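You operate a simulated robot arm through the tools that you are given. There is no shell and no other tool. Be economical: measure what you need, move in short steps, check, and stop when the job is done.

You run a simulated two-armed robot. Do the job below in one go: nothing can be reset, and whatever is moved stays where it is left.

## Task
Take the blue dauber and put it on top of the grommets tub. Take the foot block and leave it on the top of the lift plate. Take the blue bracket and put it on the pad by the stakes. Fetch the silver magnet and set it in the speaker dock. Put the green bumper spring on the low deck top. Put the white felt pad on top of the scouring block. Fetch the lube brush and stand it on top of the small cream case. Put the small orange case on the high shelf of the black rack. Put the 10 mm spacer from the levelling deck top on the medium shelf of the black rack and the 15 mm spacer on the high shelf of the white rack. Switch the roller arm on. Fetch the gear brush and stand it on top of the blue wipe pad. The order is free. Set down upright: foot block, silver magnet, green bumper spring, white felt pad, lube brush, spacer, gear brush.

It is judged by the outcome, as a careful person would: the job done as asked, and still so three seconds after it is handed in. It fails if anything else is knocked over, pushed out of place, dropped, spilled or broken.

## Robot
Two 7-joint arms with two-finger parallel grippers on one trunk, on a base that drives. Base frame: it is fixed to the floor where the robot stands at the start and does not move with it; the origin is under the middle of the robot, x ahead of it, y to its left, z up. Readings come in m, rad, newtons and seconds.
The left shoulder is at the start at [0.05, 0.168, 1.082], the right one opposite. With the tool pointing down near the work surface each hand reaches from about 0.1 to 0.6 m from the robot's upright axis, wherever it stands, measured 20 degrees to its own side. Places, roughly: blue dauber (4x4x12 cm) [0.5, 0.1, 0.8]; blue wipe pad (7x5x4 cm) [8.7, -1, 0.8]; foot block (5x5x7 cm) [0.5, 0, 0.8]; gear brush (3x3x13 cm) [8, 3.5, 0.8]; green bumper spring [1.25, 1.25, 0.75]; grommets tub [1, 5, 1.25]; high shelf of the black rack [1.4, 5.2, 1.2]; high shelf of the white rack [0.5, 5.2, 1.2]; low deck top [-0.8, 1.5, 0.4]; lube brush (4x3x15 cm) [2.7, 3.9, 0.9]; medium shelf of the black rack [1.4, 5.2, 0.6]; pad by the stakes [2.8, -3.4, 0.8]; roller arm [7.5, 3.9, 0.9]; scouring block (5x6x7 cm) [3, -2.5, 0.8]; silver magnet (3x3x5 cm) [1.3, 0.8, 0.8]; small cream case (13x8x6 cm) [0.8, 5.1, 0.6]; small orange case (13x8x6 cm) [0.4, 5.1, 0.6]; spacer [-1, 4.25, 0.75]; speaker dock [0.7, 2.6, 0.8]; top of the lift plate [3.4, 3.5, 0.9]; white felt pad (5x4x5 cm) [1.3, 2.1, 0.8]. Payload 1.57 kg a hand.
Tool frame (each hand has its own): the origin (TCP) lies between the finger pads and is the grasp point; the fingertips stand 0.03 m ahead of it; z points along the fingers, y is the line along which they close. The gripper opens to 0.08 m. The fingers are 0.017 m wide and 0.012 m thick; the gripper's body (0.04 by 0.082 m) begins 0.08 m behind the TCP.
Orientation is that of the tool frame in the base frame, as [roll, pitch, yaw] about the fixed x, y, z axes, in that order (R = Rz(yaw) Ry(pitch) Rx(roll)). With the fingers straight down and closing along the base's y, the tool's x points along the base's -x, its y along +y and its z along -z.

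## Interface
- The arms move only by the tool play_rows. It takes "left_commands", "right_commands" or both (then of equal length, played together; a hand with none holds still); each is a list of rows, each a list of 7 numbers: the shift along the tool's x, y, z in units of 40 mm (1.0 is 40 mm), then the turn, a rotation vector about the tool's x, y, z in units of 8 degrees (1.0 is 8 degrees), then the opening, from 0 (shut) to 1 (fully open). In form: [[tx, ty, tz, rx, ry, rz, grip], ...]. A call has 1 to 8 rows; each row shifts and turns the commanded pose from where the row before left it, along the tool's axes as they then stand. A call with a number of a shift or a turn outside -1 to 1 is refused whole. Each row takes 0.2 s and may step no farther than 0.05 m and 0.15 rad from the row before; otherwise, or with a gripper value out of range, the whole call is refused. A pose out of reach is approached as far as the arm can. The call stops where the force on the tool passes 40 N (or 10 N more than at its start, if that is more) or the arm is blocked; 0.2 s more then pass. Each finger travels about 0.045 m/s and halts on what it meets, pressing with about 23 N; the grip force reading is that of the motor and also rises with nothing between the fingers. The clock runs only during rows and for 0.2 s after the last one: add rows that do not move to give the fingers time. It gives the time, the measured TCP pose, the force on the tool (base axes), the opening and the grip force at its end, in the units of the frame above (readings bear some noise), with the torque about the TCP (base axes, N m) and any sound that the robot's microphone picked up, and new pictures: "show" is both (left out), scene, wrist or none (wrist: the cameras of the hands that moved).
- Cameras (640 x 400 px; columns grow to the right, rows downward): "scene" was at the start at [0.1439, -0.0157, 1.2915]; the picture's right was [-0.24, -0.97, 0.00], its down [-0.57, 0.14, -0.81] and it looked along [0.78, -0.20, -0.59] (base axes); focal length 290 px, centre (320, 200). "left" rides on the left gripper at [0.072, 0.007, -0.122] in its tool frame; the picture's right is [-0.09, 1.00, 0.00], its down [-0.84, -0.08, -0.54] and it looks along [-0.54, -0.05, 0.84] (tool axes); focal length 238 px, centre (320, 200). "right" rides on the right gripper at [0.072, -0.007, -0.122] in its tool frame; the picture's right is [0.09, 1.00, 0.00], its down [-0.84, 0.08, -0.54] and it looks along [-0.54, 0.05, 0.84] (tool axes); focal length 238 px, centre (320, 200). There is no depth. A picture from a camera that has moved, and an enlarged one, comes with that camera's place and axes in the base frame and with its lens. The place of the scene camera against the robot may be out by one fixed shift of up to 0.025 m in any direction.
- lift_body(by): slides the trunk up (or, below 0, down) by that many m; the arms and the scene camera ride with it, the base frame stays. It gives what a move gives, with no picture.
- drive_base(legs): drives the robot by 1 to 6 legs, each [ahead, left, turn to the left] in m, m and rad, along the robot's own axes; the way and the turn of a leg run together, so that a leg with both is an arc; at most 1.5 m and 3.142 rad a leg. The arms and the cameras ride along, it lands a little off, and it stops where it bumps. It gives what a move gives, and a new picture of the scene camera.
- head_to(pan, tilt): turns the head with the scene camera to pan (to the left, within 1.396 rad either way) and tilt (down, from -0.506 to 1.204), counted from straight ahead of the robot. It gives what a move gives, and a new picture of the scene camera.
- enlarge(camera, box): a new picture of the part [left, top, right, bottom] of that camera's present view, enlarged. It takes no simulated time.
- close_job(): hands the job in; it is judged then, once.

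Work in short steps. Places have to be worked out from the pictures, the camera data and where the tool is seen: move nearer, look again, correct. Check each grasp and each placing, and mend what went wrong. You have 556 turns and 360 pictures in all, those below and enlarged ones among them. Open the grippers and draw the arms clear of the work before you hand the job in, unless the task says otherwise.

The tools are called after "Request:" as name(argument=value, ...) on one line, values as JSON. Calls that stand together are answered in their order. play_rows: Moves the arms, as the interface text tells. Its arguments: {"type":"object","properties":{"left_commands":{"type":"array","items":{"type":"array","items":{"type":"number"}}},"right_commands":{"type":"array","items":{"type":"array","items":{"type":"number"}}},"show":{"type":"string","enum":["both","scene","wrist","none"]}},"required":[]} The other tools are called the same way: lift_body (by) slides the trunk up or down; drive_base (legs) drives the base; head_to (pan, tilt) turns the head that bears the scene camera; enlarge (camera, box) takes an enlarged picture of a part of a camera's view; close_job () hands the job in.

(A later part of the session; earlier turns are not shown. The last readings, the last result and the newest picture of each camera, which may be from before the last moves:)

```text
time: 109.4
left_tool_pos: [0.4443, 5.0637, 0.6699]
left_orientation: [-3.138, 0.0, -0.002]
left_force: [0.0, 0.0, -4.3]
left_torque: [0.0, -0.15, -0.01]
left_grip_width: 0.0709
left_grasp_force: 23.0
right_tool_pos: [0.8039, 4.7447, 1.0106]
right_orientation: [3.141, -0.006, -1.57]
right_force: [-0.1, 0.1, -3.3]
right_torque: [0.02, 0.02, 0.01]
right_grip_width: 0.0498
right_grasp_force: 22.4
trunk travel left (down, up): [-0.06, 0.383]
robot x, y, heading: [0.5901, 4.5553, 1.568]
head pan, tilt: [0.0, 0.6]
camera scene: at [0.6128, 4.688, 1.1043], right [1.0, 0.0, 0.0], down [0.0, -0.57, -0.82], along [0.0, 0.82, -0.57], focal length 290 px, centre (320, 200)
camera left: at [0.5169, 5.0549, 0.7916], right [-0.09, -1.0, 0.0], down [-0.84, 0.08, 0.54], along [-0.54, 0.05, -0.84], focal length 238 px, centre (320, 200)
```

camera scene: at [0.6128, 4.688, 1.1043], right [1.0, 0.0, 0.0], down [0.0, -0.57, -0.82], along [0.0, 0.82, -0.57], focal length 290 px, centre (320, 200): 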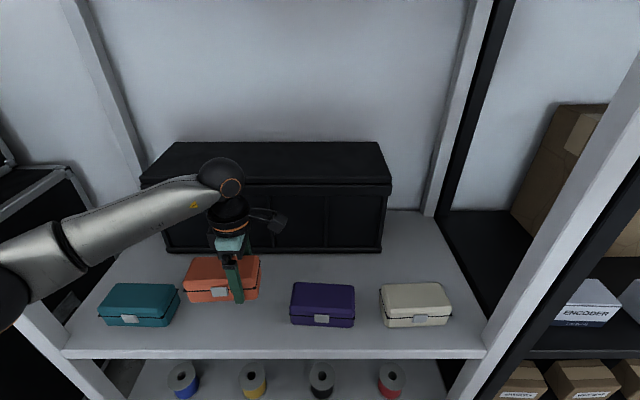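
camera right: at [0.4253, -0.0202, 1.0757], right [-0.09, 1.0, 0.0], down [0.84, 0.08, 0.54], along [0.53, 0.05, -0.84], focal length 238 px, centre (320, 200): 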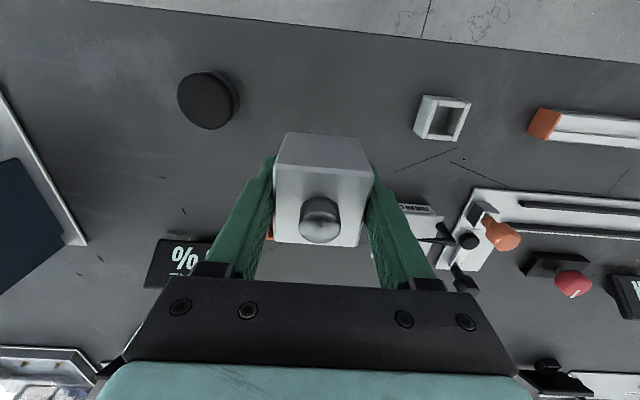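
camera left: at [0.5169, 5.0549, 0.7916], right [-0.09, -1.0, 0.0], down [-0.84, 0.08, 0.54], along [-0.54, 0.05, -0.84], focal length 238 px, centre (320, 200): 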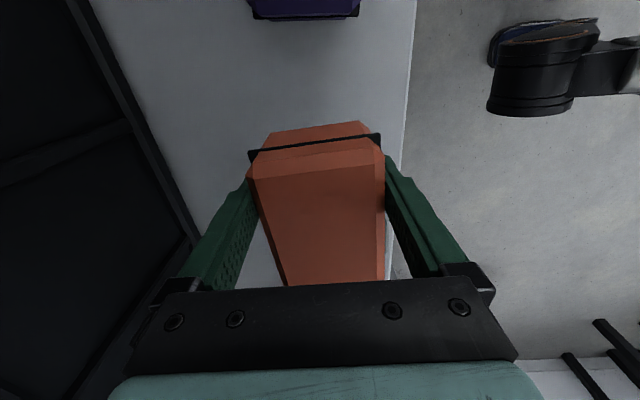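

Case held level (4.3 N). Draw it out of the rack toward me.

Request:
play_rows(left_commands=[[0, 0.9, -0.3, 0, 0, 0, 0], [0, 1, -0.3, 0, 0, 0, 0], [0, 1, -0.3, 0, 0, 0, 0], [0, 1, 0, 0, 0, 0, 0], [0, 1, 0, 0, 0, 0, 0], [0, 1, 0, 0, 0, 0, 0], [0, 1, 0, 0, 0, 0, 0], [0, 0, 0, 0, 0, 0, 0]], show="none")

Request:
drive_base(legs=[[-0.2, 0, 0]])

Request:
lift_body(by=0.38)

Request:
head_to(pan=-0.5, tilt=0.5)

```text
time: 111.2
left_tool_pos: [0.4498, 4.8014, 0.7063]
left_orientation: [-3.14, 0.0, 0.0]
left_force: [-0.2, -0.3, -5.4]
left_torque: [-0.04, -0.13, -0.03]
left_grip_width: 0.0708
left_grasp_force: 23.4
left hand out of reach, approached as far as the arm can: row 7
right_tool_pos: [0.8048, 4.7443, 1.0104]
right_orientation: [-3.142, -0.006, -1.569]
right_force: [0.1, -0.2, -2.7]
right_torque: [0.0, -0.02, 0.02]
right_grip_width: 0.0497
right_grasp_force: 23.0
trunk travel left (down, up): [-0.06, 0.383]
robot x, y, heading: [0.5951, 4.5526, 1.569]
head pan, tilt: [0.0, 0.6]
```

```text
time: 112.7
left_tool_pos: [0.4505, 4.6073, 0.7065]
left_orientation: [-3.139, 0.002, -0.006]
left_force: [-0.2, 1.1, -4.8]
left_torque: [-0.01, -0.15, 0.01]
left_grip_width: 0.0707
left_grasp_force: 23.2
right_tool_pos: [0.8063, 4.5485, 1.0104]
right_orientation: [3.141, -0.008, -1.576]
right_force: [-0.6, 0.2, -3.1]
right_torque: [0.02, 0.02, 0.03]
right_grip_width: 0.0497
right_grasp_force: 23.3
trunk travel left (down, up): [-0.06, 0.383]
robot x, y, heading: [0.5944, 4.3603, 1.564]
head pan, tilt: [0.0, 0.6]
camera scene: at [0.613, 4.4921, 1.1044], right [1.0, -0.01, 0.0], down [0.0, -0.57, -0.82], along [0.01, 0.82, -0.57], focal length 290 px, centre (320, 200)
```

scene: 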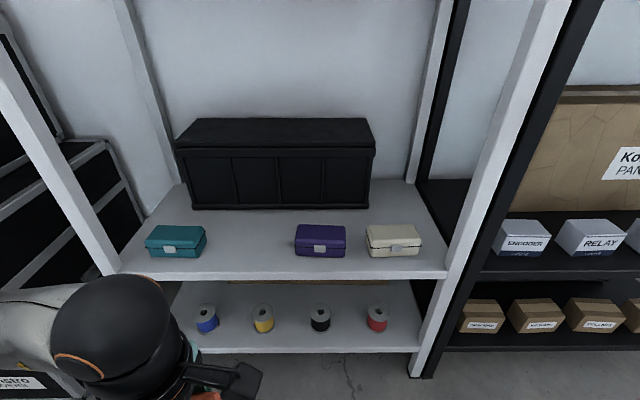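

```text
time: 116.4
left_tool_pos: [0.4503, 4.6073, 1.0858]
left_orientation: [-3.141, 0.0, -0.006]
left_force: [-0.6, -0.4, -4.2]
left_torque: [0.02, -0.17, -0.01]
left_grip_width: 0.0707
left_grasp_force: 23.1
right_tool_pos: [0.8049, 4.5489, 1.3909]
right_orientation: [3.141, -0.006, -1.577]
right_force: [0.2, 0.2, -3.6]
right_torque: [0.01, 0.01, -0.06]
right_grip_width: 0.0498
right_grasp_force: 22.2
trunk travel left (down, up): [-0.44, 0.003]
robot x, y, heading: [0.5895, 4.3588, 1.564]
head pan, tilt: [0.0, 0.6]
```

```text
time: 117.3
left_tool_pos: [0.4513, 4.6076, 1.0863]
left_orientation: [-3.141, -0.001, -0.006]
left_force: [0.3, 1.0, -4.1]
left_torque: [0.02, -0.18, -0.01]
left_grip_width: 0.0708
left_grasp_force: 22.9
right_tool_pos: [0.8051, 4.548, 1.391]
right_orientation: [3.14, -0.007, -1.578]
right_force: [0.2, -0.2, -3.8]
right_torque: [-0.02, 0.02, 0.01]
right_grip_width: 0.0498
right_grasp_force: 23.2
trunk travel left (down, up): [-0.44, 0.003]
robot x, y, heading: [0.5943, 4.3578, 1.57]
head pan, tilt: [-0.499, 0.499]
camera scene: at [0.6564, 4.4834, 1.4934], right [0.88, -0.48, 0.0], down [-0.23, -0.42, -0.88], along [0.42, 0.77, -0.48], focal length 290 px, centre (320, 200)
```

scene: 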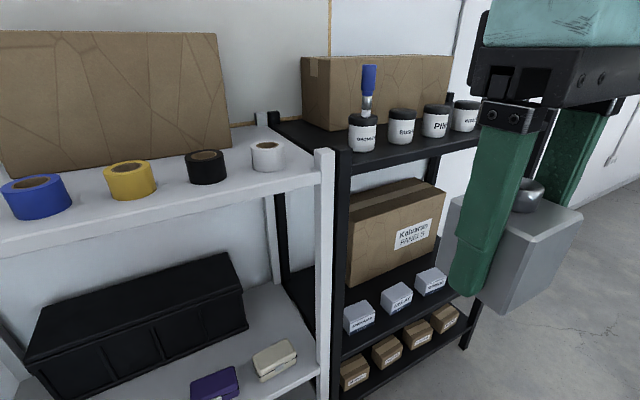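

Raise the case to z≈1.35 and strafe right 1.0 m to the black rack.

Request:
play_rows(left_commands=[[0, 0, -1, 0, 0, 0, 0], [0, 0, -1, 0, 0, 0, 0], [0, 0, -1, 0, 0, 0, 0], [0, -0.3, -1, 0, 0, 0, 0], [0, -0.3, -1, 0, 0, 0, 0], [0, -0.3, -1, 0, 0, 0, 0], [0, -0.3, -0.6, 0, 0, 0, 0]], show="none")

Request:
drive_base(legs=[[0, -1.0, 0]])

Request:
head_to(pan=0.3, tilt=0.45)

```text
time: 118.9
left_tool_pos: [0.4516, 4.6536, 1.3499]
left_orientation: [3.141, 0.0, -0.007]
left_force: [-0.7, -1.4, -4.5]
left_torque: [0.01, -0.16, 0.0]
left_grip_width: 0.0706
left_grasp_force: 23.1
right_tool_pos: [0.8056, 4.5472, 1.3909]
right_orientation: [3.139, -0.008, -1.578]
right_force: [-0.8, -0.1, -3.7]
right_torque: [0.0, 0.0, 0.01]
right_grip_width: 0.0497
right_grasp_force: 23.7
trunk travel left (down, up): [-0.44, 0.003]
robot x, y, heading: [0.5955, 4.3568, 1.561]
head pan, tilt: [-0.499, 0.499]
```

```text
time: 124.1
left_tool_pos: [1.4482, 4.6518, 1.3488]
left_orientation: [-3.139, -0.001, 0.001]
left_force: [-0.1, 0.3, -4.3]
left_torque: [-0.01, -0.1, 0.03]
left_grip_width: 0.0707
left_grasp_force: 23.0
right_tool_pos: [1.8018, 4.5463, 1.3909]
right_orientation: [3.142, -0.007, -1.571]
right_force: [0.1, -0.2, -3.9]
right_torque: [-0.03, 0.01, 0.02]
right_grip_width: 0.0497
right_grasp_force: 23.6
trunk travel left (down, up): [-0.44, 0.003]
robot x, y, heading: [1.5895, 4.3549, 1.578]
head pan, tilt: [-0.499, 0.499]
camera scene: at [1.655, 4.4813, 1.4934], right [0.88, -0.48, 0.0], down [-0.23, -0.42, -0.88], along [0.42, 0.77, -0.48], focal length 290 px, centre (320, 200)
```

scene: 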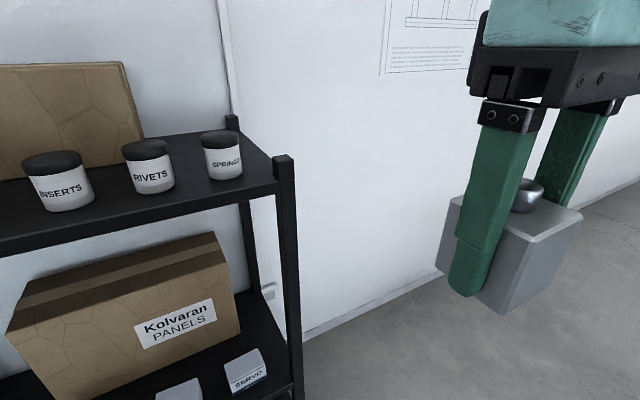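

```text
time: 125.2
left_tool_pos: [1.4503, 4.6509, 1.3491]
left_orientation: [-3.139, 0.0, 0.002]
left_force: [-0.3, -0.1, -3.8]
left_torque: [-0.02, -0.14, -0.03]
left_grip_width: 0.0704
left_grasp_force: 22.9
right_tool_pos: [1.8023, 4.5473, 1.39]
right_orientation: [3.141, -0.008, -1.572]
right_force: [-0.2, 0.3, -2.8]
right_torque: [0.0, 0.05, 0.02]
right_grip_width: 0.0495
right_grasp_force: 22.8
trunk travel left (down, up): [-0.44, 0.003]
robot x, y, heading: [1.5902, 4.3547, 1.572]
head pan, tilt: [0.3, 0.45]
camera scene: at [1.5841, 4.4891, 1.4979], right [0.96, 0.3, 0.0], down [0.13, -0.42, -0.9], along [-0.27, 0.86, -0.44], focal length 290 px, centre (320, 200)
```

scene: 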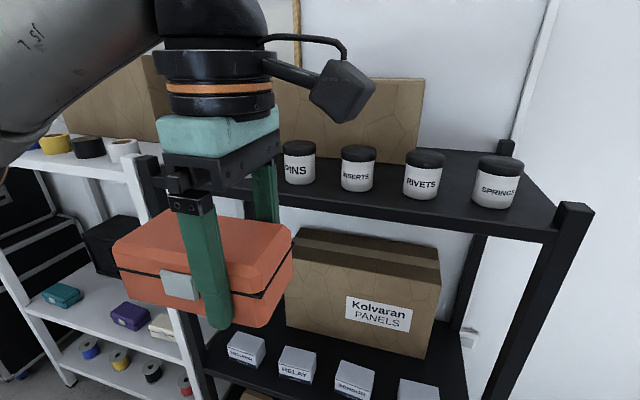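

The strip in front of the tubs is only ~5 cm deep, too little for the case. The free part is the right end, behind SPRINGS. I'll go to the rack's right corner and place the case there with its long side front-to-back, so I drive to about (2.12,4.68) and turn ~15° left.

Request:
drive_base(legs=[[0, -0.53, 0], [0.32, 0, 0], [0, 0, 0.262]])

Request:
play_rows(left_commands=[[0, 0, 0, 0, 0, 1, 0], [0, 0, 0, 0, 0, 1, 0], [0, 0, 0, 0, 0, 1, 0], [0, 0, 0, 0, 0, 1, 0], [0, 0, 0, 0, 0, 1, 0], [0, 0, 0, 0, 0, 1, 0], [0, 0, 0, 0, 0, 1, 0], [0, 0, 0, 0, 0, 1, 0]], show="none")

Request:
play_rows(left_commands=[[0, 0, 0, 0, 0, 1, 0], [0, 0, 0, 0, 0, 1, 0], [0, 0, 0, 0, 0, 1, 0], [0, 0, 0, 0, 0, 1, 0], [0, 0, 0, 0, 0, 1, 0], [0, 0, 0, 0, 0, 0.14, 0], [0, 0, 0, 0, 0, 0, 0]], show="both")

```text
time: 130.9
left_tool_pos: [1.898, 4.9223, 1.3498]
left_orientation: [-3.141, 0.0, 0.267]
left_force: [0.0, 0.9, -4.4]
left_torque: [0.04, -0.15, 0.0]
left_grip_width: 0.0704
left_grasp_force: 23.4
right_tool_pos: [2.2656, 4.9152, 1.3902]
right_orientation: [3.141, -0.008, -1.304]
right_force: [0.8, -0.6, -3.0]
right_torque: [-0.01, 0.01, 0.0]
right_grip_width: 0.0497
right_grasp_force: 23.1
trunk travel left (down, up): [-0.44, 0.003]
robot x, y, heading: [2.1134, 4.6727, 1.841]
head pan, tilt: [0.3, 0.45]
camera scene: at [2.073, 4.7969, 1.4979], right [0.84, 0.54, 0.0], down [0.23, -0.37, -0.9], along [-0.48, 0.76, -0.44], focal length 290 px, centre (320, 200)
```

scene: 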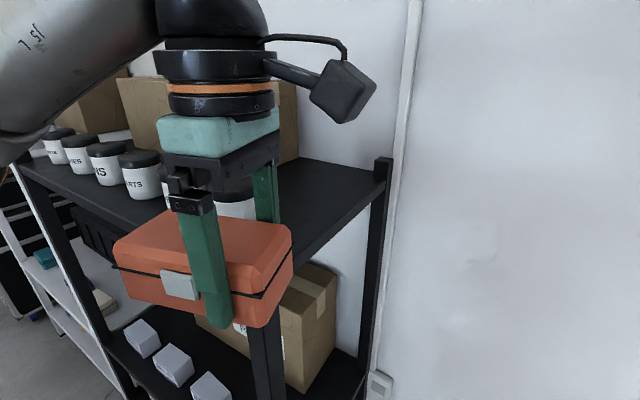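

```text
time: 132.7
left_tool_pos: [1.8984, 4.9229, 1.3487]
left_orientation: [3.141, 0.002, -0.853]
left_force: [-0.2, 0.5, -4.9]
left_torque: [-0.12, -0.1, 0.0]
left_grip_width: 0.0702
left_grasp_force: 23.3
right_tool_pos: [2.2665, 4.9154, 1.3898]
right_orientation: [-3.141, -0.007, -1.304]
right_force: [-1.5, -0.8, -2.6]
right_torque: [-0.03, 0.0, 0.02]
right_grip_width: 0.0498
right_grasp_force: 23.7
trunk travel left (down, up): [-0.44, 0.003]
robot x, y, heading: [2.1137, 4.6772, 1.836]
head pan, tilt: [0.3, 0.45]
```

```text
time: 134.3
left_tool_pos: [1.8986, 4.9234, 1.3483]
left_orientation: [3.141, 0.0, -1.569]
left_force: [0.2, -1.1, -4.5]
left_torque: [-0.17, 0.01, -0.02]
left_grip_width: 0.0703
left_grasp_force: 22.8
right_tool_pos: [2.2672, 4.9151, 1.391]
right_orientation: [3.141, -0.006, -1.305]
right_force: [-0.2, 0.6, -3.5]
right_torque: [-0.04, -0.02, -0.03]
right_grip_width: 0.0497
right_grasp_force: 23.1
trunk travel left (down, up): [-0.44, 0.003]
robot x, y, heading: [2.1145, 4.6743, 1.836]
head pan, tilt: [0.3, 0.45]
camera scene: at [2.0731, 4.797, 1.4979], right [0.84, 0.54, 0.0], down [0.23, -0.37, -0.9], along [-0.48, 0.76, -0.44], focal length 290 px, centre (320, 200)
camera left: at [1.8914, 4.8509, 1.4697], right [-1.0, 0.09, 0.0], down [0.08, 0.84, 0.54], along [0.05, 0.54, -0.84], focal length 238 px, centre (320, 200)
```

scene: 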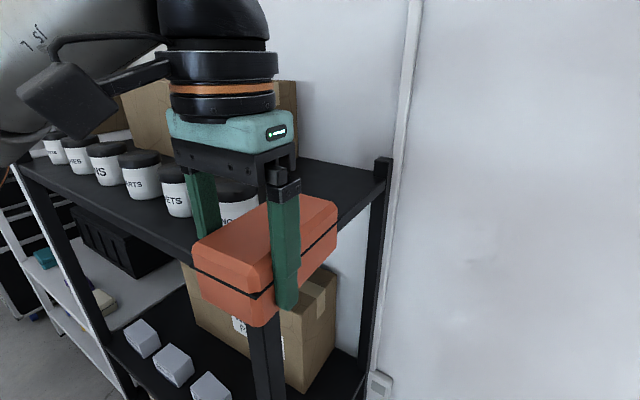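
left: 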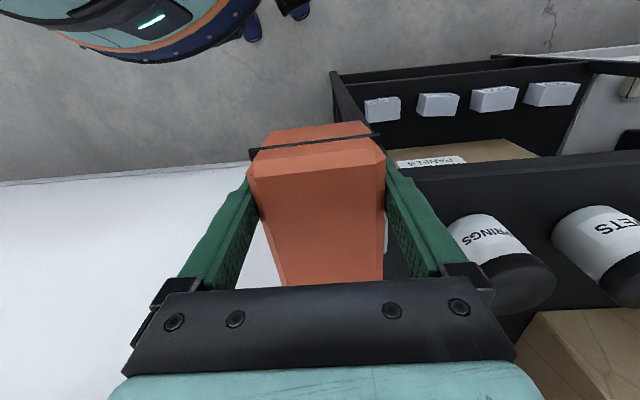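

SPRINGS tub is at ≈(1.725,5.05); the free end lies beyond. Move the case north over the end of the shelf first.

Request:
play_rows(left_commands=[[-0.9, 0.2, 0, 0, 0, 0, 0], [-0.9, 0.2, 0, 0, 0, 0, 0], [-0.9, 0, 0, 0, 0, 0, 0], [-0.9, 0, 0, 0, 0, 0, 0], [-0.9, 0, 0, 0, 0, 0, 0], [-0.6, 0, 0, 0, 0, 0, 0], [0, 0, 0, 0, 0, 0, 0]], show="both")

```text
time: 135.9
left_tool_pos: [1.8817, 5.1288, 1.3468]
left_orientation: [-3.141, 0.0, -1.568]
left_force: [0.2, -0.2, -4.0]
left_torque: [-0.13, -0.01, 0.01]
left_grip_width: 0.0702
left_grasp_force: 23.1
right_tool_pos: [2.2676, 4.9152, 1.3918]
right_orientation: [-3.141, -0.006, -1.304]
right_force: [-0.1, -0.3, -4.5]
right_torque: [-0.02, 0.04, -0.01]
right_grip_width: 0.0498
right_grasp_force: 22.9
trunk travel left (down, up): [-0.44, 0.003]
robot x, y, heading: [2.1151, 4.6736, 1.837]
head pan, tilt: [0.3, 0.45]
camera scene: at [2.0727, 4.7968, 1.4979], right [0.84, 0.54, 0.0], down [0.23, -0.37, -0.9], along [-0.48, 0.76, -0.44], focal length 290 px, centre (320, 200)
camera left: at [1.8743, 5.0553, 1.4683], right [-1.0, 0.09, 0.0], down [0.07, 0.84, 0.54], along [0.05, 0.54, -0.84], focal length 238 px, centre (320, 200)
```

scene: 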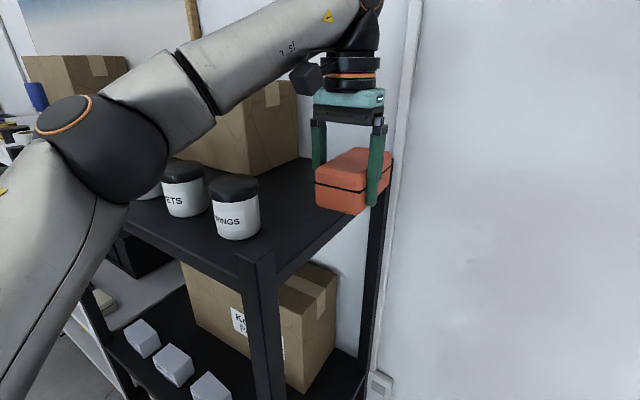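
left: 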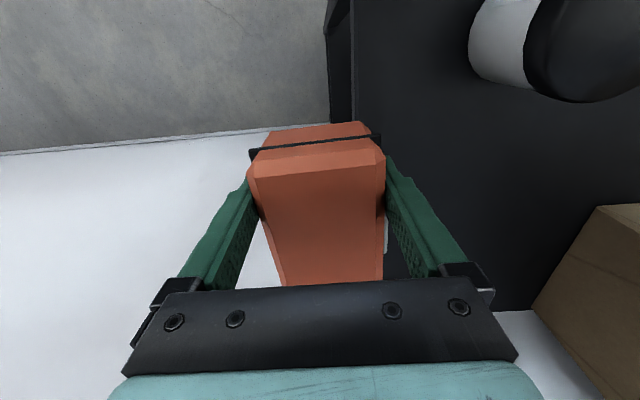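

Shelf's right edge is at x≈1.85. Shift the case 9 cm west so it sits wholly on the shelf.

Request:
play_rows(left_commands=[[0, 0.8, 0, 0, 0, 0, 0], [0, 0.8, 0, 0, 0, 0, 0], [0, 0.8, 0, 0, 0, 0, 0], [0, 0, 0, 0, 0, 0, 0]], show="both")

```text
time: 136.9
left_tool_pos: [1.788, 5.1275, 1.3459]
left_orientation: [3.141, -0.001, -1.567]
left_force: [0.3, -0.3, -4.7]
left_torque: [-0.15, 0.04, 0.02]
left_grip_width: 0.0704
left_grasp_force: 23.3
right_tool_pos: [2.2677, 4.9168, 1.3923]
right_orientation: [3.14, -0.006, -1.303]
right_force: [0.3, -0.5, -3.5]
right_torque: [-0.01, 0.05, -0.03]
right_grip_width: 0.0499
right_grasp_force: 23.2
trunk travel left (down, up): [-0.44, 0.003]
robot x, y, heading: [2.1141, 4.6748, 1.842]
head pan, tilt: [0.3, 0.45]
camera scene: at [2.0737, 4.7973, 1.4979], right [0.84, 0.54, 0.0], down [0.23, -0.37, -0.9], along [-0.48, 0.76, -0.44], focal length 290 px, centre (320, 200)
camera left: at [1.7821, 5.0554, 1.4678], right [-1.0, 0.09, 0.0], down [0.08, 0.84, 0.54], along [0.05, 0.54, -0.84], focal length 238 px, centre (320, 200)
```

scene: 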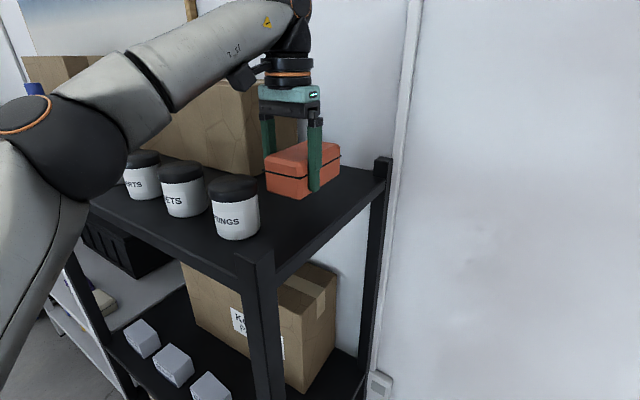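
left: 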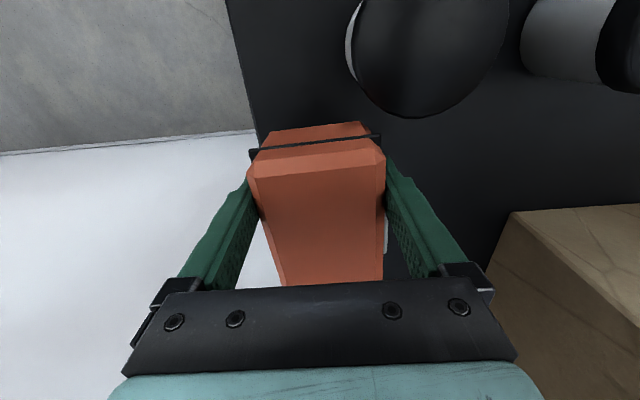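

Clear of the tub. Lower gently to the shelf.

Request:
play_rows(left_commands=[[0, 0, 0.4, 0, 0, 0, 0], [0, 0, 0.4, 0, 0, 0, 0], [0, 0, 0.25, 0, 0, 0, 0], [0, 0, 0.1, 0, 0, 0, 0], [0, 0, 0, 0, 0, 0, 0]], show="none")

```text
time: 138.1
left_tool_pos: [1.7877, 5.1258, 1.3022]
left_orientation: [-3.141, 0.001, -1.567]
left_force: [0.3, -1.1, -4.7]
left_torque: [-0.16, -0.01, -0.02]
left_grip_width: 0.0702
left_grasp_force: 22.8
right_tool_pos: [2.2673, 4.9149, 1.391]
right_orientation: [-3.142, -0.006, -1.303]
right_force: [-0.4, 0.4, -3.5]
right_torque: [0.03, -0.01, 0.0]
right_grip_width: 0.0495
right_grasp_force: 23.0
trunk travel left (down, up): [-0.44, 0.003]
robot x, y, heading: [2.1162, 4.6779, 1.84]
head pan, tilt: [0.3, 0.45]
```

No contact yet; a few more millimetres.

Request:
play_rows(left_commands=[[0, 0, 0.12, 0, 0, 0, 0], [0, 0, 0.12, 0, 0, 0, 0], [0, 0, 0, 0, 0, 0, 0]], show="none")

```text
time: 138.9
left_tool_pos: [1.7852, 5.1273, 1.2925]
left_orientation: [3.141, 0.0, -1.566]
left_force: [-0.2, 0.8, -4.0]
left_torque: [-0.15, 0.04, 0.01]
left_grip_width: 0.0702
left_grasp_force: 22.9
right_tool_pos: [2.2667, 4.9151, 1.3911]
right_orientation: [-3.141, -0.009, -1.305]
right_force: [0.1, -0.8, -3.3]
right_torque: [0.0, 0.0, 0.02]
right_grip_width: 0.05
right_grasp_force: 23.1
trunk travel left (down, up): [-0.44, 0.003]
robot x, y, heading: [2.1195, 4.6738, 1.839]
head pan, tilt: [0.3, 0.45]
```

Request:
play_rows(left_commands=[[0, 0, 0.1, 0, 0, 0, 0], [0, 0, 0.1, 0, 0, 0, 0], [0, 0, 0, 0, 0, 0, 0]], show="scene")

```text
time: 139.7
left_tool_pos: [1.7875, 5.1249, 1.2891]
left_orientation: [-3.14, 0.007, -1.566]
left_force: [-1.6, 4.5, 17.4]
left_torque: [0.07, 0.02, 0.33]
left_grip_width: 0.0695
left_grasp_force: 23.4
right_tool_pos: [2.2694, 4.9141, 1.3915]
right_orientation: [3.14, -0.007, -1.304]
right_force: [-0.3, -0.4, -3.5]
right_torque: [0.02, -0.01, -0.01]
right_grip_width: 0.0496
right_grasp_force: 22.8
trunk travel left (down, up): [-0.44, 0.003]
robot x, y, heading: [2.1156, 4.6747, 1.84]
head pan, tilt: [0.3, 0.45]
camera scene: at [2.0744, 4.7959, 1.4983], right [0.84, 0.54, 0.0], down [0.23, -0.37, -0.9], along [-0.48, 0.76, -0.43], focal length 290 px, centre (320, 200)
```

scene: 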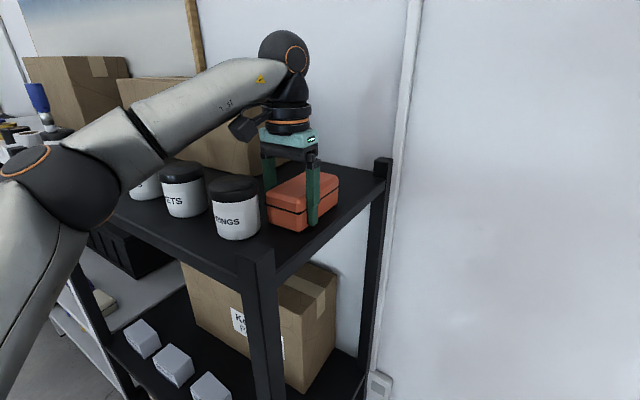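

Case rests on the shelf. Release and rise.

Request:
play_rows(left_commands=[[0, 0, -0.05, 0, 0, 0, 1], [0, 0, 0, 0, 0, 0, 1], [0, 0, -0.5, 0, 0, 0, 1], [0, 0, -0.8, 0, 0, 0, 1], [0, 0, -0.8, 0, 0, 0, 1], [0, 0, -0.2, 0, 0, 0, 1]], show="both")

```text
time: 141.1
left_tool_pos: [1.788, 5.1213, 1.3791]
left_orientation: [-3.141, 0.005, -1.564]
left_force: [-0.9, -0.2, 0.8]
left_torque: [0.03, -0.02, -0.03]
left_grip_width: 0.08
left_grasp_force: 0.0
left hand out of reach, approached as far as the arm can: row 6
right_tool_pos: [2.2672, 4.9155, 1.3919]
right_orientation: [3.14, -0.007, -1.304]
right_force: [-0.6, 0.5, -4.1]
right_torque: [0.0, -0.01, 0.01]
right_grip_width: 0.0499
right_grasp_force: 22.7
trunk travel left (down, up): [-0.44, 0.003]
robot x, y, heading: [2.1173, 4.6759, 1.84]
head pan, tilt: [0.3, 0.45]
camera scene: at [2.0728, 4.7968, 1.4979], right [0.84, 0.54, 0.0], down [0.23, -0.37, -0.9], along [-0.48, 0.76, -0.44], focal length 290 px, centre (320, 200)
camera left: at [1.7817, 5.0475, 1.5001], right [-1.0, 0.09, 0.0], down [0.07, 0.83, 0.55], along [0.05, 0.54, -0.84], focal length 238 px, centre (320, 200)
```

scene: 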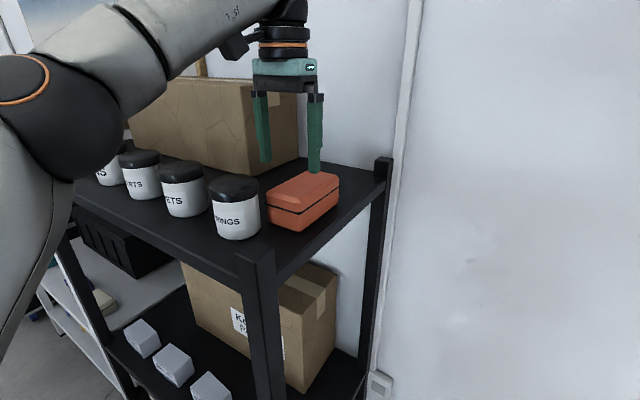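
left: 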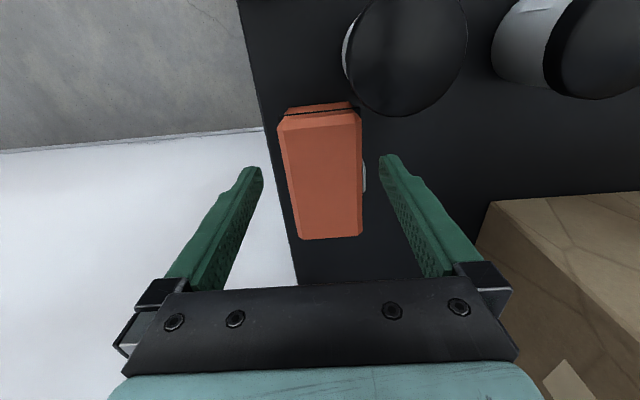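

Orange case is in place. Retrace out: east, then back toward me.

Request:
play_rows(left_commands=[[0, -0.9, 0, 0, 0, 0, 1], [0.2, -0.9, 0, 0, 0, 0, 1], [0.5, -0.9, 0, 0, 0, 0, 1], [1, 0, 0, 0, 0, 0, 1], [1, 0, 0, 0, 0, 0, 1], [1, 0, 0, 0, 0, 0, 1], [1, 0, 0, 0, 0, 0, 1]], show="none")

Request:
head_to(pan=-0.9, tilt=0.35)

```text
time: 142.7
left_tool_pos: [1.9004, 4.9311, 1.3759]
left_orientation: [-3.142, 0.002, -1.568]
left_force: [-0.2, -0.6, -0.5]
left_torque: [-0.03, -0.01, -0.01]
left_grip_width: 0.0798
left_grasp_force: 0.0
right_tool_pos: [2.2674, 4.9158, 1.3905]
right_orientation: [-3.141, -0.004, -1.304]
right_force: [-0.3, -0.5, -2.2]
right_torque: [0.01, 0.05, 0.0]
right_grip_width: 0.0499
right_grasp_force: 23.5
trunk travel left (down, up): [-0.44, 0.003]
robot x, y, heading: [2.1123, 4.678, 1.837]
head pan, tilt: [0.3, 0.45]
```

```text
time: 144.1
left_tool_pos: [1.9011, 4.9324, 1.3773]
left_orientation: [3.142, 0.002, -1.568]
left_force: [0.5, 0.0, -0.7]
left_torque: [0.01, 0.0, 0.02]
left_grip_width: 0.08
left_grasp_force: 0.1
right_tool_pos: [2.2675, 4.9153, 1.3913]
right_orientation: [3.141, -0.008, -1.302]
right_force: [-0.4, 0.1, -3.6]
right_torque: [-0.01, 0.04, 0.0]
right_grip_width: 0.0498
right_grasp_force: 22.6
trunk travel left (down, up): [-0.44, 0.003]
robot x, y, heading: [2.115, 4.6747, 1.838]
head pan, tilt: [-0.901, 0.351]
camera scene: at [2.1778, 4.7943, 1.5071], right [0.81, -0.59, 0.0], down [-0.2, -0.28, -0.94], along [0.56, 0.76, -0.34], focal length 290 px, centre (320, 200)
```

scene: 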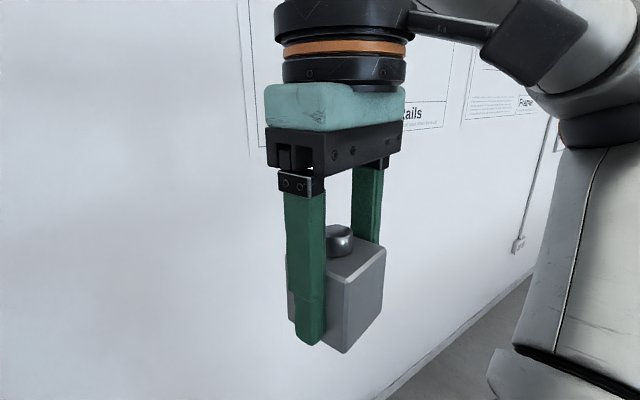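

Next is the nearby lift plate and lube brush. Back off and turn east to see that table.

Request:
drive_base(legs=[[-0.25, 0, 0], [0, 0, -1.838]])

Request:
head_to(pan=-0.4, tilt=0.5)

```text
time: 150.5
left_tool_pos: [2.4904, 4.5605, 1.3778]
left_orientation: [-3.141, 0.001, 2.842]
left_force: [-0.2, 0.0, 0.0]
left_torque: [0.0, -0.01, -0.01]
left_grip_width: 0.08
left_grasp_force: 0.1
right_tool_pos: [2.3649, 4.2153, 1.39]
right_orientation: [-3.141, -0.006, 3.103]
right_force: [0.6, 0.7, -3.6]
right_torque: [-0.03, 0.0, -0.01]
right_grip_width: 0.0499
right_grasp_force: 22.9
trunk travel left (down, up): [-0.44, 0.003]
robot x, y, heading: [2.1841, 4.4314, -0.035]
head pan, tilt: [-0.901, 0.351]
camera scene: at [2.2961, 4.3628, 1.5071], right [-0.81, -0.59, 0.0], down [-0.2, 0.28, -0.94], along [0.56, -0.76, -0.34], focal length 290 px, centre (320, 200)
```

scene: 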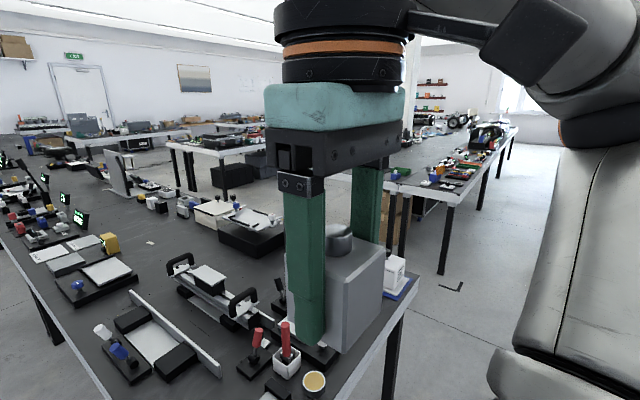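

```text
time: 151.4
left_tool_pos: [2.4905, 4.561, 1.375]
left_orientation: [3.141, 0.001, 2.84]
left_force: [-0.2, 0.5, -0.5]
left_torque: [0.01, 0.01, -0.01]
left_grip_width: 0.08
left_grasp_force: 0.0
right_tool_pos: [2.3647, 4.2149, 1.3911]
right_orientation: [3.141, -0.008, 3.106]
right_force: [0.3, -0.9, -3.6]
right_torque: [-0.01, 0.01, 0.01]
right_grip_width: 0.0498
right_grasp_force: 22.6
trunk travel left (down, up): [-0.44, 0.003]
robot x, y, heading: [2.1809, 4.4326, -0.032]
head pan, tilt: [-0.4, 0.499]
camera scene: at [2.3234, 4.3994, 1.4935], right [-0.42, -0.91, 0.0], down [-0.43, 0.2, -0.88], along [0.8, -0.37, -0.48], focal length 290 px, centre (320, 200)
```

scene: 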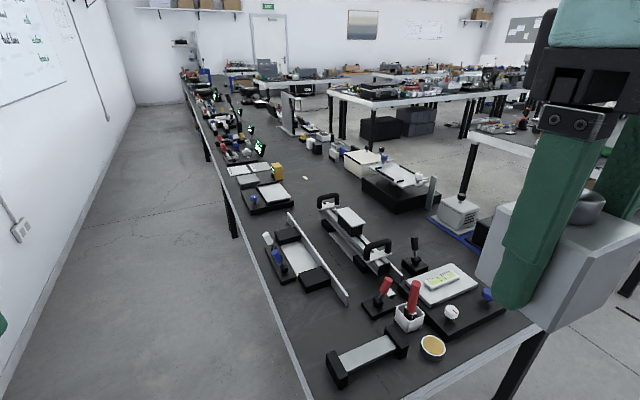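

A long table runs east at y≈3.3–4.2. The red brush in a white cup at ≈(2.76,3.91) fits the lube brush; the plate at ≈(3.47,3.4) fits the lift plate. Enlarge both.

Request:
enlarge(camera="scene", box=[320, 130, 520, 260])

Request:
enlarge(camera="scene", box=[310, 220, 550, 390])

```text
3.08 times, centred on (420, 195) of scene
camera zoom: at [2.3234, 4.3994, 1.4935], right [-0.42, -0.91, 0.0], down [-0.43, 0.2, -0.88], along [0.8, -0.37, -0.48], focal length 892 px, centre (12, 215)
```

zoom: 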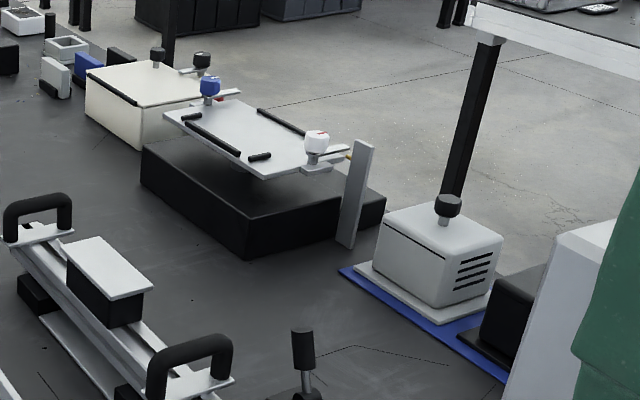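

```text
2.35 times, centred on (430, 305) of scene
camera zoom: at [2.3234, 4.3994, 1.4935], right [-0.42, -0.91, 0.0], down [-0.43, 0.2, -0.88], along [0.8, -0.37, -0.48], focal length 682 px, centre (61, -47)
```

zoom: 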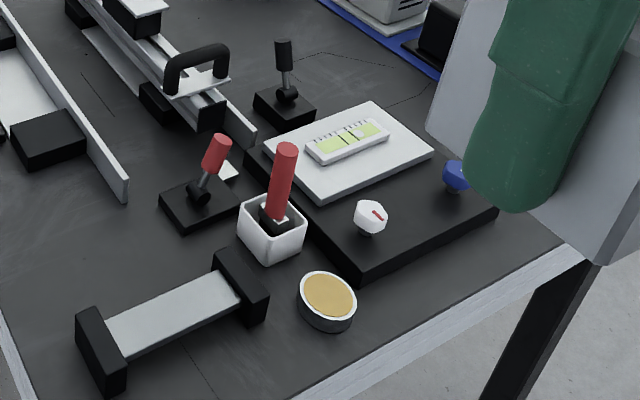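

Plan: stand west of this table facing east, take the lube brush with the left hand, then go round to the south for the lift plate. Strafe right 0.7 m, lower the trunk, straighten the left hand.

Request:
drive_base(legs=[[0, -0.7, 0.033]])

Request:
lift_body(by=-0.25)

Request:
play_rows(left_commands=[[0, 0, 0.5, 0, 0, -1, 1], [0, 0, 0.5, 0, 0, -0.95, 1], [0, 0, 0, 0, 0, 0, 1]], show="both")

```text
time: 155.3
left_tool_pos: [2.4735, 3.8559, 1.3774]
left_orientation: [-3.141, 0.002, 2.884]
left_force: [0.2, 0.2, 0.8]
left_torque: [0.02, -0.02, 0.0]
left_grip_width: 0.0799
left_grasp_force: 0.0
right_tool_pos: [2.3625, 3.507, 1.3913]
right_orientation: [-3.141, -0.008, -3.135]
right_force: [0.4, -0.8, -3.9]
right_torque: [0.0, 0.03, 0.04]
right_grip_width: 0.0496
right_grasp_force: 23.2
trunk travel left (down, up): [-0.44, 0.003]
robot x, y, heading: [2.1735, 3.7158, 0.004]
head pan, tilt: [-0.4, 0.499]
camera scene: at [2.314, 3.6872, 1.4935], right [-0.38, -0.92, 0.0], down [-0.44, 0.18, -0.88], along [0.81, -0.34, -0.48], focal length 290 px, centre (320, 200)
```

scene: 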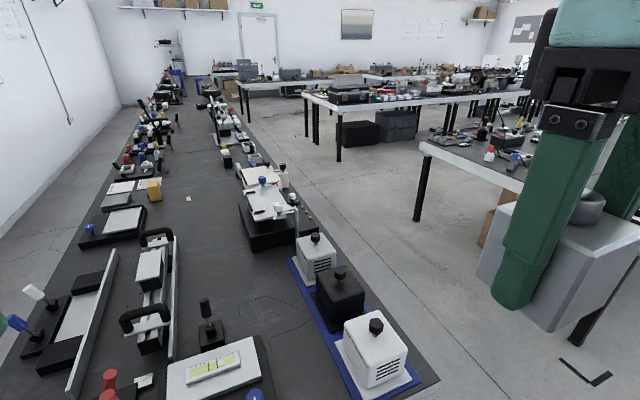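

```text
time: 157.9
left_tool_pos: [2.4738, 3.8552, 1.1262]
left_orientation: [-3.141, 0.003, 2.884]
left_force: [0.5, -0.2, 0.2]
left_torque: [0.01, -0.04, -0.05]
left_grip_width: 0.0797
left_grasp_force: 0.0
right_tool_pos: [2.3642, 3.5063, 1.1401]
right_orientation: [3.141, -0.006, -3.136]
right_force: [-0.4, 0.4, -2.7]
right_torque: [0.0, 0.01, 0.03]
right_grip_width: 0.0495
right_grasp_force: 22.9
trunk travel left (down, up): [-0.19, 0.253]
robot x, y, heading: [2.1702, 3.7173, 0.007]
head pan, tilt: [-0.4, 0.499]
```

```text
time: 158.7
left_tool_pos: [2.4749, 3.8559, 1.0858]
left_orientation: [-3.141, 0.003, -3.126]
left_force: [0.0, 0.9, 0.4]
left_torque: [-0.03, -0.01, 0.02]
left_grip_width: 0.0798
left_grasp_force: 0.1
right_tool_pos: [2.3628, 3.5071, 1.1409]
right_orientation: [3.141, -0.006, -3.136]
right_force: [-0.2, 0.8, -2.7]
right_torque: [0.01, -0.02, 0.01]
right_grip_width: 0.0497
right_grasp_force: 22.6
trunk travel left (down, up): [-0.19, 0.253]
robot x, y, heading: [2.1692, 3.7161, 0.002]
head pan, tilt: [-0.4, 0.499]
camera scene: at [2.314, 3.6874, 1.2435], right [-0.38, -0.92, 0.0], down [-0.44, 0.18, -0.88], along [0.81, -0.34, -0.48], focal length 290 px, centre (320, 200)
camera left: at [2.4021, 3.8612, 1.2064], right [0.08, 1.0, 0.0], down [0.84, -0.06, 0.54], along [0.54, -0.04, -0.84], focal length 238 px, centre (320, 200)
```

scene: 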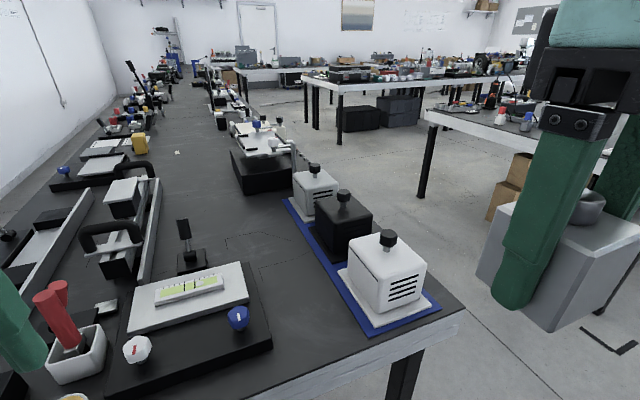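
left: 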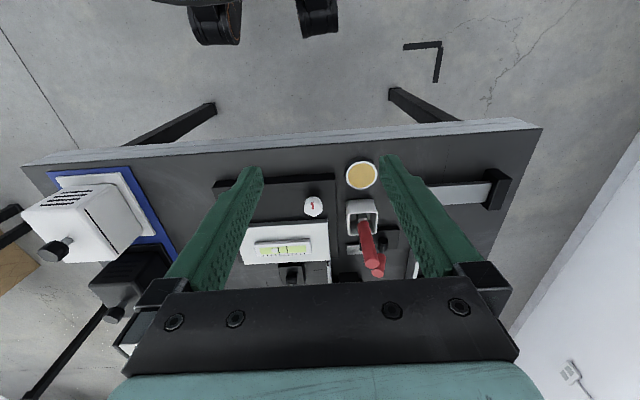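

Brush cup at ≈(2.716,3.928). Move above it at safe height and look.

Request:
play_rows(left_commands=[[-1, 0.3, 0, 0, 0, 0, 1], [-1, 0.3, 0, 0, 0, 0, 1], [-1, 0.3, 0, 0, 0, 0, 1], [-1, 0.3, 0, 0, 0, 0, 1], [-1, 0.3, 0, 0, 0, 0, 1], [-0.9, 0.3, 0, 0, 0, 0, 1], [0, 0, 0, 0, 0, 0, 1]], show="wrist")

Request:
enlarge(camera="left", box=[240, 80, 420, 240])

```text
time: 160.3
left_tool_pos: [2.7093, 3.9326, 1.0879]
left_orientation: [3.14, 0.001, -3.129]
left_force: [-0.1, -0.4, -0.4]
left_torque: [-0.03, 0.0, 0.01]
left_grip_width: 0.0797
left_grasp_force: 0.0
right_tool_pos: [2.3632, 3.5063, 1.141]
right_orientation: [3.141, -0.008, -3.137]
right_force: [-0.1, -1.0, -2.7]
right_torque: [0.0, 0.0, -0.02]
right_grip_width: 0.0499
right_grasp_force: 23.1
trunk travel left (down, up): [-0.19, 0.253]
robot x, y, heading: [2.175, 3.7164, 0.005]
head pan, tilt: [-0.4, 0.499]
camera left: at [2.6371, 3.9367, 1.209], right [0.08, 1.0, 0.0], down [0.84, -0.07, 0.54], along [0.54, -0.04, -0.84], focal length 238 px, centre (320, 200)
```

left: 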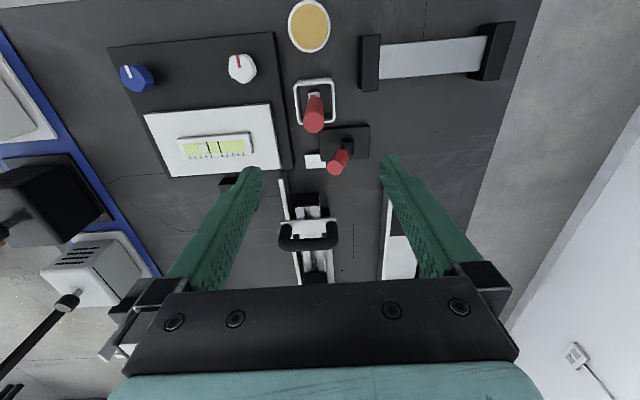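

```text
2.50 times, centred on (330, 160) of left
camera zoom: at [2.6371, 3.9367, 1.209], right [0.08, 1.0, 0.0], down [0.84, -0.07, 0.54], along [0.54, -0.04, -0.84], focal length 596 px, centre (295, 300)
```

zoom: 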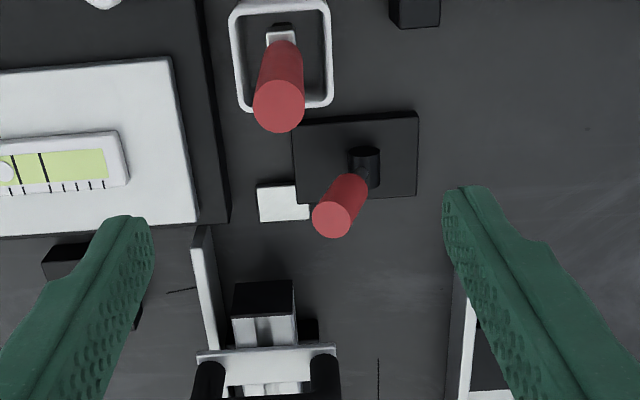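

Brush axis ≈(2.713,3.925), top ≈0.90; the neighbouring red lever at (2.79,3.95) stays clear. Descend to z≈0.87 and grip.

Request:
play_rows(left_commands=[[-0.1, -0.2, 0.5, 0, 0, 0, 1], [0, 0, 1, 0, 0, 0, 1], [0, 0, 1, 0, 0, 0, 1], [0, 0, 1, 0, 0, 0, 1], [0, 0, 0, 0, 0, 0, 1]], show="wrist")

```text
time: 161.5
left_tool_pos: [2.7156, 3.9239, 0.9468]
left_orientation: [3.141, 0.002, -3.128]
left_force: [0.2, -0.1, -0.3]
left_torque: [0.02, 0.0, 0.03]
left_grip_width: 0.0803
left_grasp_force: 0.0
right_tool_pos: [2.3632, 3.506, 1.1405]
right_orientation: [3.14, -0.008, -3.136]
right_force: [-0.3, 0.2, -2.4]
right_torque: [-0.03, -0.02, -0.02]
right_grip_width: 0.0502
right_grasp_force: 23.2
trunk travel left (down, up): [-0.19, 0.253]
robot x, y, heading: [2.1718, 3.7173, 0.004]
head pan, tilt: [-0.4, 0.499]
camera left: at [2.6428, 3.9277, 1.0685], right [0.08, 1.0, 0.0], down [0.84, -0.07, 0.54], along [0.54, -0.04, -0.84], focal length 238 px, centre (320, 200)
```

left: 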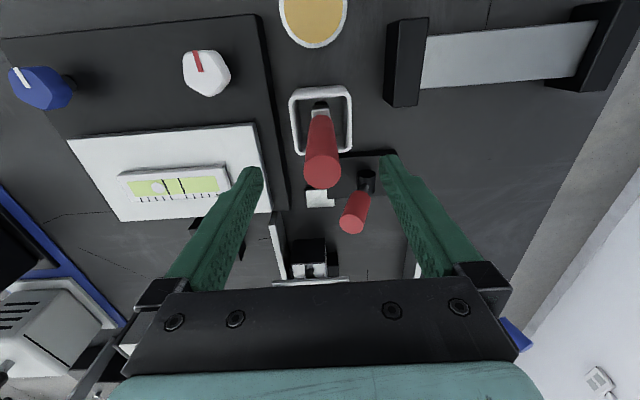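

Aligned. Descend and grip, then lift.

Request:
play_rows(left_commands=[[-0.05, 0, 0.95, 0, 0, 0, 1], [0, 0, 0.95, 0, 0, 0, 1], [0, 0, 0, 0, 0, 0, 0], [0, 0, 0, 0, 0, 0, 0], [0, 0, 0, 0, 0, 0, 0], [0, 0, 0, 0, 0, 0, 0], [0, 0, 0, 0, 0, 0, 0], [0, 0, -0.3, 0, 0, 0, 0]], show="wrist")

```text
time: 163.3
left_tool_pos: [2.7175, 3.9219, 0.8831]
left_orientation: [3.141, -0.001, -3.128]
left_force: [0.0, 0.6, -0.6]
left_torque: [0.0, 0.02, -0.02]
left_grip_width: 0.0228
left_grasp_force: 22.5
right_tool_pos: [2.3635, 3.5063, 1.1403]
right_orientation: [-3.141, -0.007, -3.136]
right_force: [0.5, -0.4, -2.7]
right_torque: [-0.03, 0.02, 0.0]
right_grip_width: 0.05
right_grasp_force: 22.9
trunk travel left (down, up): [-0.19, 0.253]
robot x, y, heading: [2.1695, 3.7171, 0.005]
head pan, tilt: [-0.4, 0.499]
camera left: at [2.6446, 3.9267, 1.005], right [0.08, 1.0, 0.0], down [0.84, -0.07, 0.54], along [0.54, -0.04, -0.84], focal length 238 px, centre (320, 200)
```

left: 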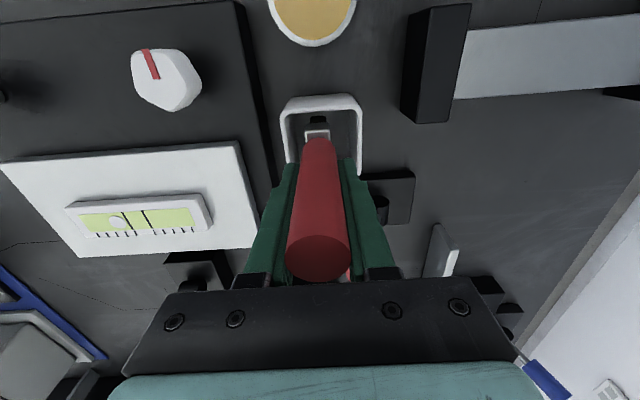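

Lube brush held (0.023 m). Lift high and draw back.

Request:
play_rows(left_commands=[[0, 0, -1, 0, 0, 0, 0], [0, 0, -1, 0, 0, 0, 0], [0, 0, -1, 0, 0, 0, 0], [0, 0, -1, 0, 0, 0, 0], [0, 0, -1, 0, 0, 0, 0], [1, 0, -0.6, 0, 0, 0, 0], [1, 0, -0.6, 0, 0, 0, 0], [1, 0, -0.4, 0, 0, 0, 0]], show="wrist")

Request:
play_rows(left_commands=[[1, 0, 0, 0, 0, 0, 0], [1, 0, 0, 0, 0, 0, 0], [1, 0, 0, 0, 0, 0, 0]], show="none")

Request:
head_to(pan=-1.2, tilt=0.4)

```text
time: 165.1
left_tool_pos: [2.5954, 3.9204, 1.1443]
left_orientation: [-3.141, 0.001, -3.128]
left_force: [-0.3, 0.9, -0.6]
left_torque: [0.02, -0.01, -0.01]
left_grip_width: 0.0227
left_grasp_force: 22.4
right_tool_pos: [2.3613, 3.5068, 1.1397]
right_orientation: [3.14, -0.005, -3.137]
right_force: [-0.5, -0.1, -3.0]
right_torque: [0.0, 0.0, 0.0]
right_grip_width: 0.0496
right_grasp_force: 23.1
trunk travel left (down, up): [-0.19, 0.253]
robot x, y, heading: [2.1716, 3.7171, 0.004]
head pan, tilt: [-0.4, 0.499]
camera left: at [2.5231, 3.9264, 1.2656], right [0.08, 1.0, 0.0], down [0.84, -0.07, 0.54], along [0.54, -0.04, -0.84], focal length 238 px, centre (320, 200)
```

left: 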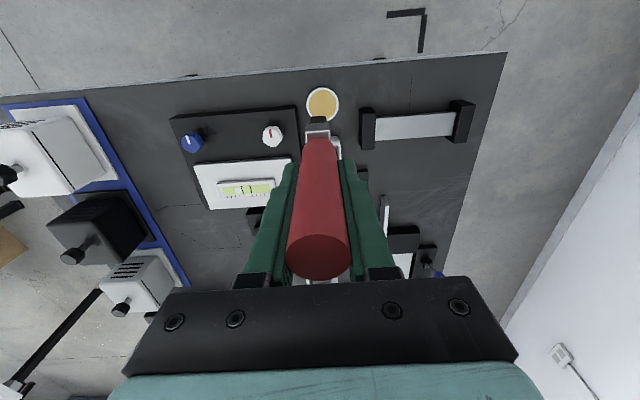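

```text
time: 165.9
left_tool_pos: [2.4756, 3.9177, 1.1475]
left_orientation: [3.141, 0.004, -3.126]
left_force: [-0.2, 0.4, -0.7]
left_torque: [-0.01, 0.01, -0.01]
left_grip_width: 0.0227
left_grasp_force: 23.0
right_tool_pos: [2.3632, 3.5068, 1.1408]
right_orientation: [3.142, -0.005, -3.135]
right_force: [0.8, 0.3, -2.9]
right_torque: [0.03, 0.04, -0.01]
right_grip_width: 0.05
right_grasp_force: 23.1
trunk travel left (down, up): [-0.19, 0.253]
robot x, y, heading: [2.1706, 3.719, 0.004]
head pan, tilt: [-0.4, 0.499]
```

```text
time: 167.0
left_tool_pos: [2.4769, 3.9185, 1.1462]
left_orientation: [3.141, 0.001, -3.128]
left_force: [-0.2, -0.7, -0.1]
left_torque: [0.0, -0.01, 0.01]
left_grip_width: 0.023
left_grasp_force: 22.8
right_tool_pos: [2.3631, 3.506, 1.1407]
right_orientation: [3.141, -0.007, -3.136]
right_force: [0.1, 1.0, -3.8]
right_torque: [0.03, 0.04, 0.02]
right_grip_width: 0.0498
right_grasp_force: 23.6
trunk travel left (down, up): [-0.19, 0.253]
robot x, y, heading: [2.172, 3.7169, 0.009]
head pan, tilt: [-1.201, 0.4]
camera scene: at [2.264, 3.6362, 1.2526], right [-0.93, -0.37, 0.0], down [-0.14, 0.36, -0.92], along [0.34, -0.86, -0.39], focal length 290 px, centre (320, 200)
```

scene: 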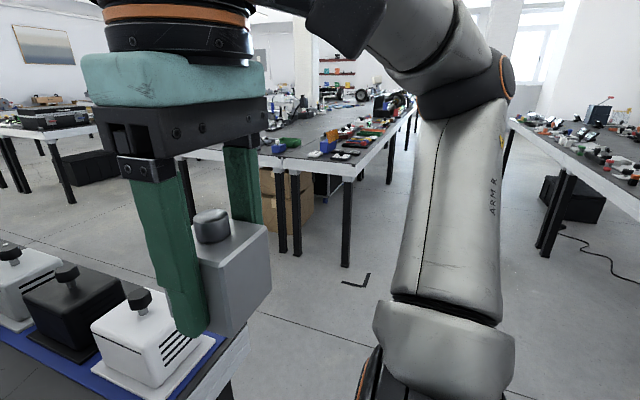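

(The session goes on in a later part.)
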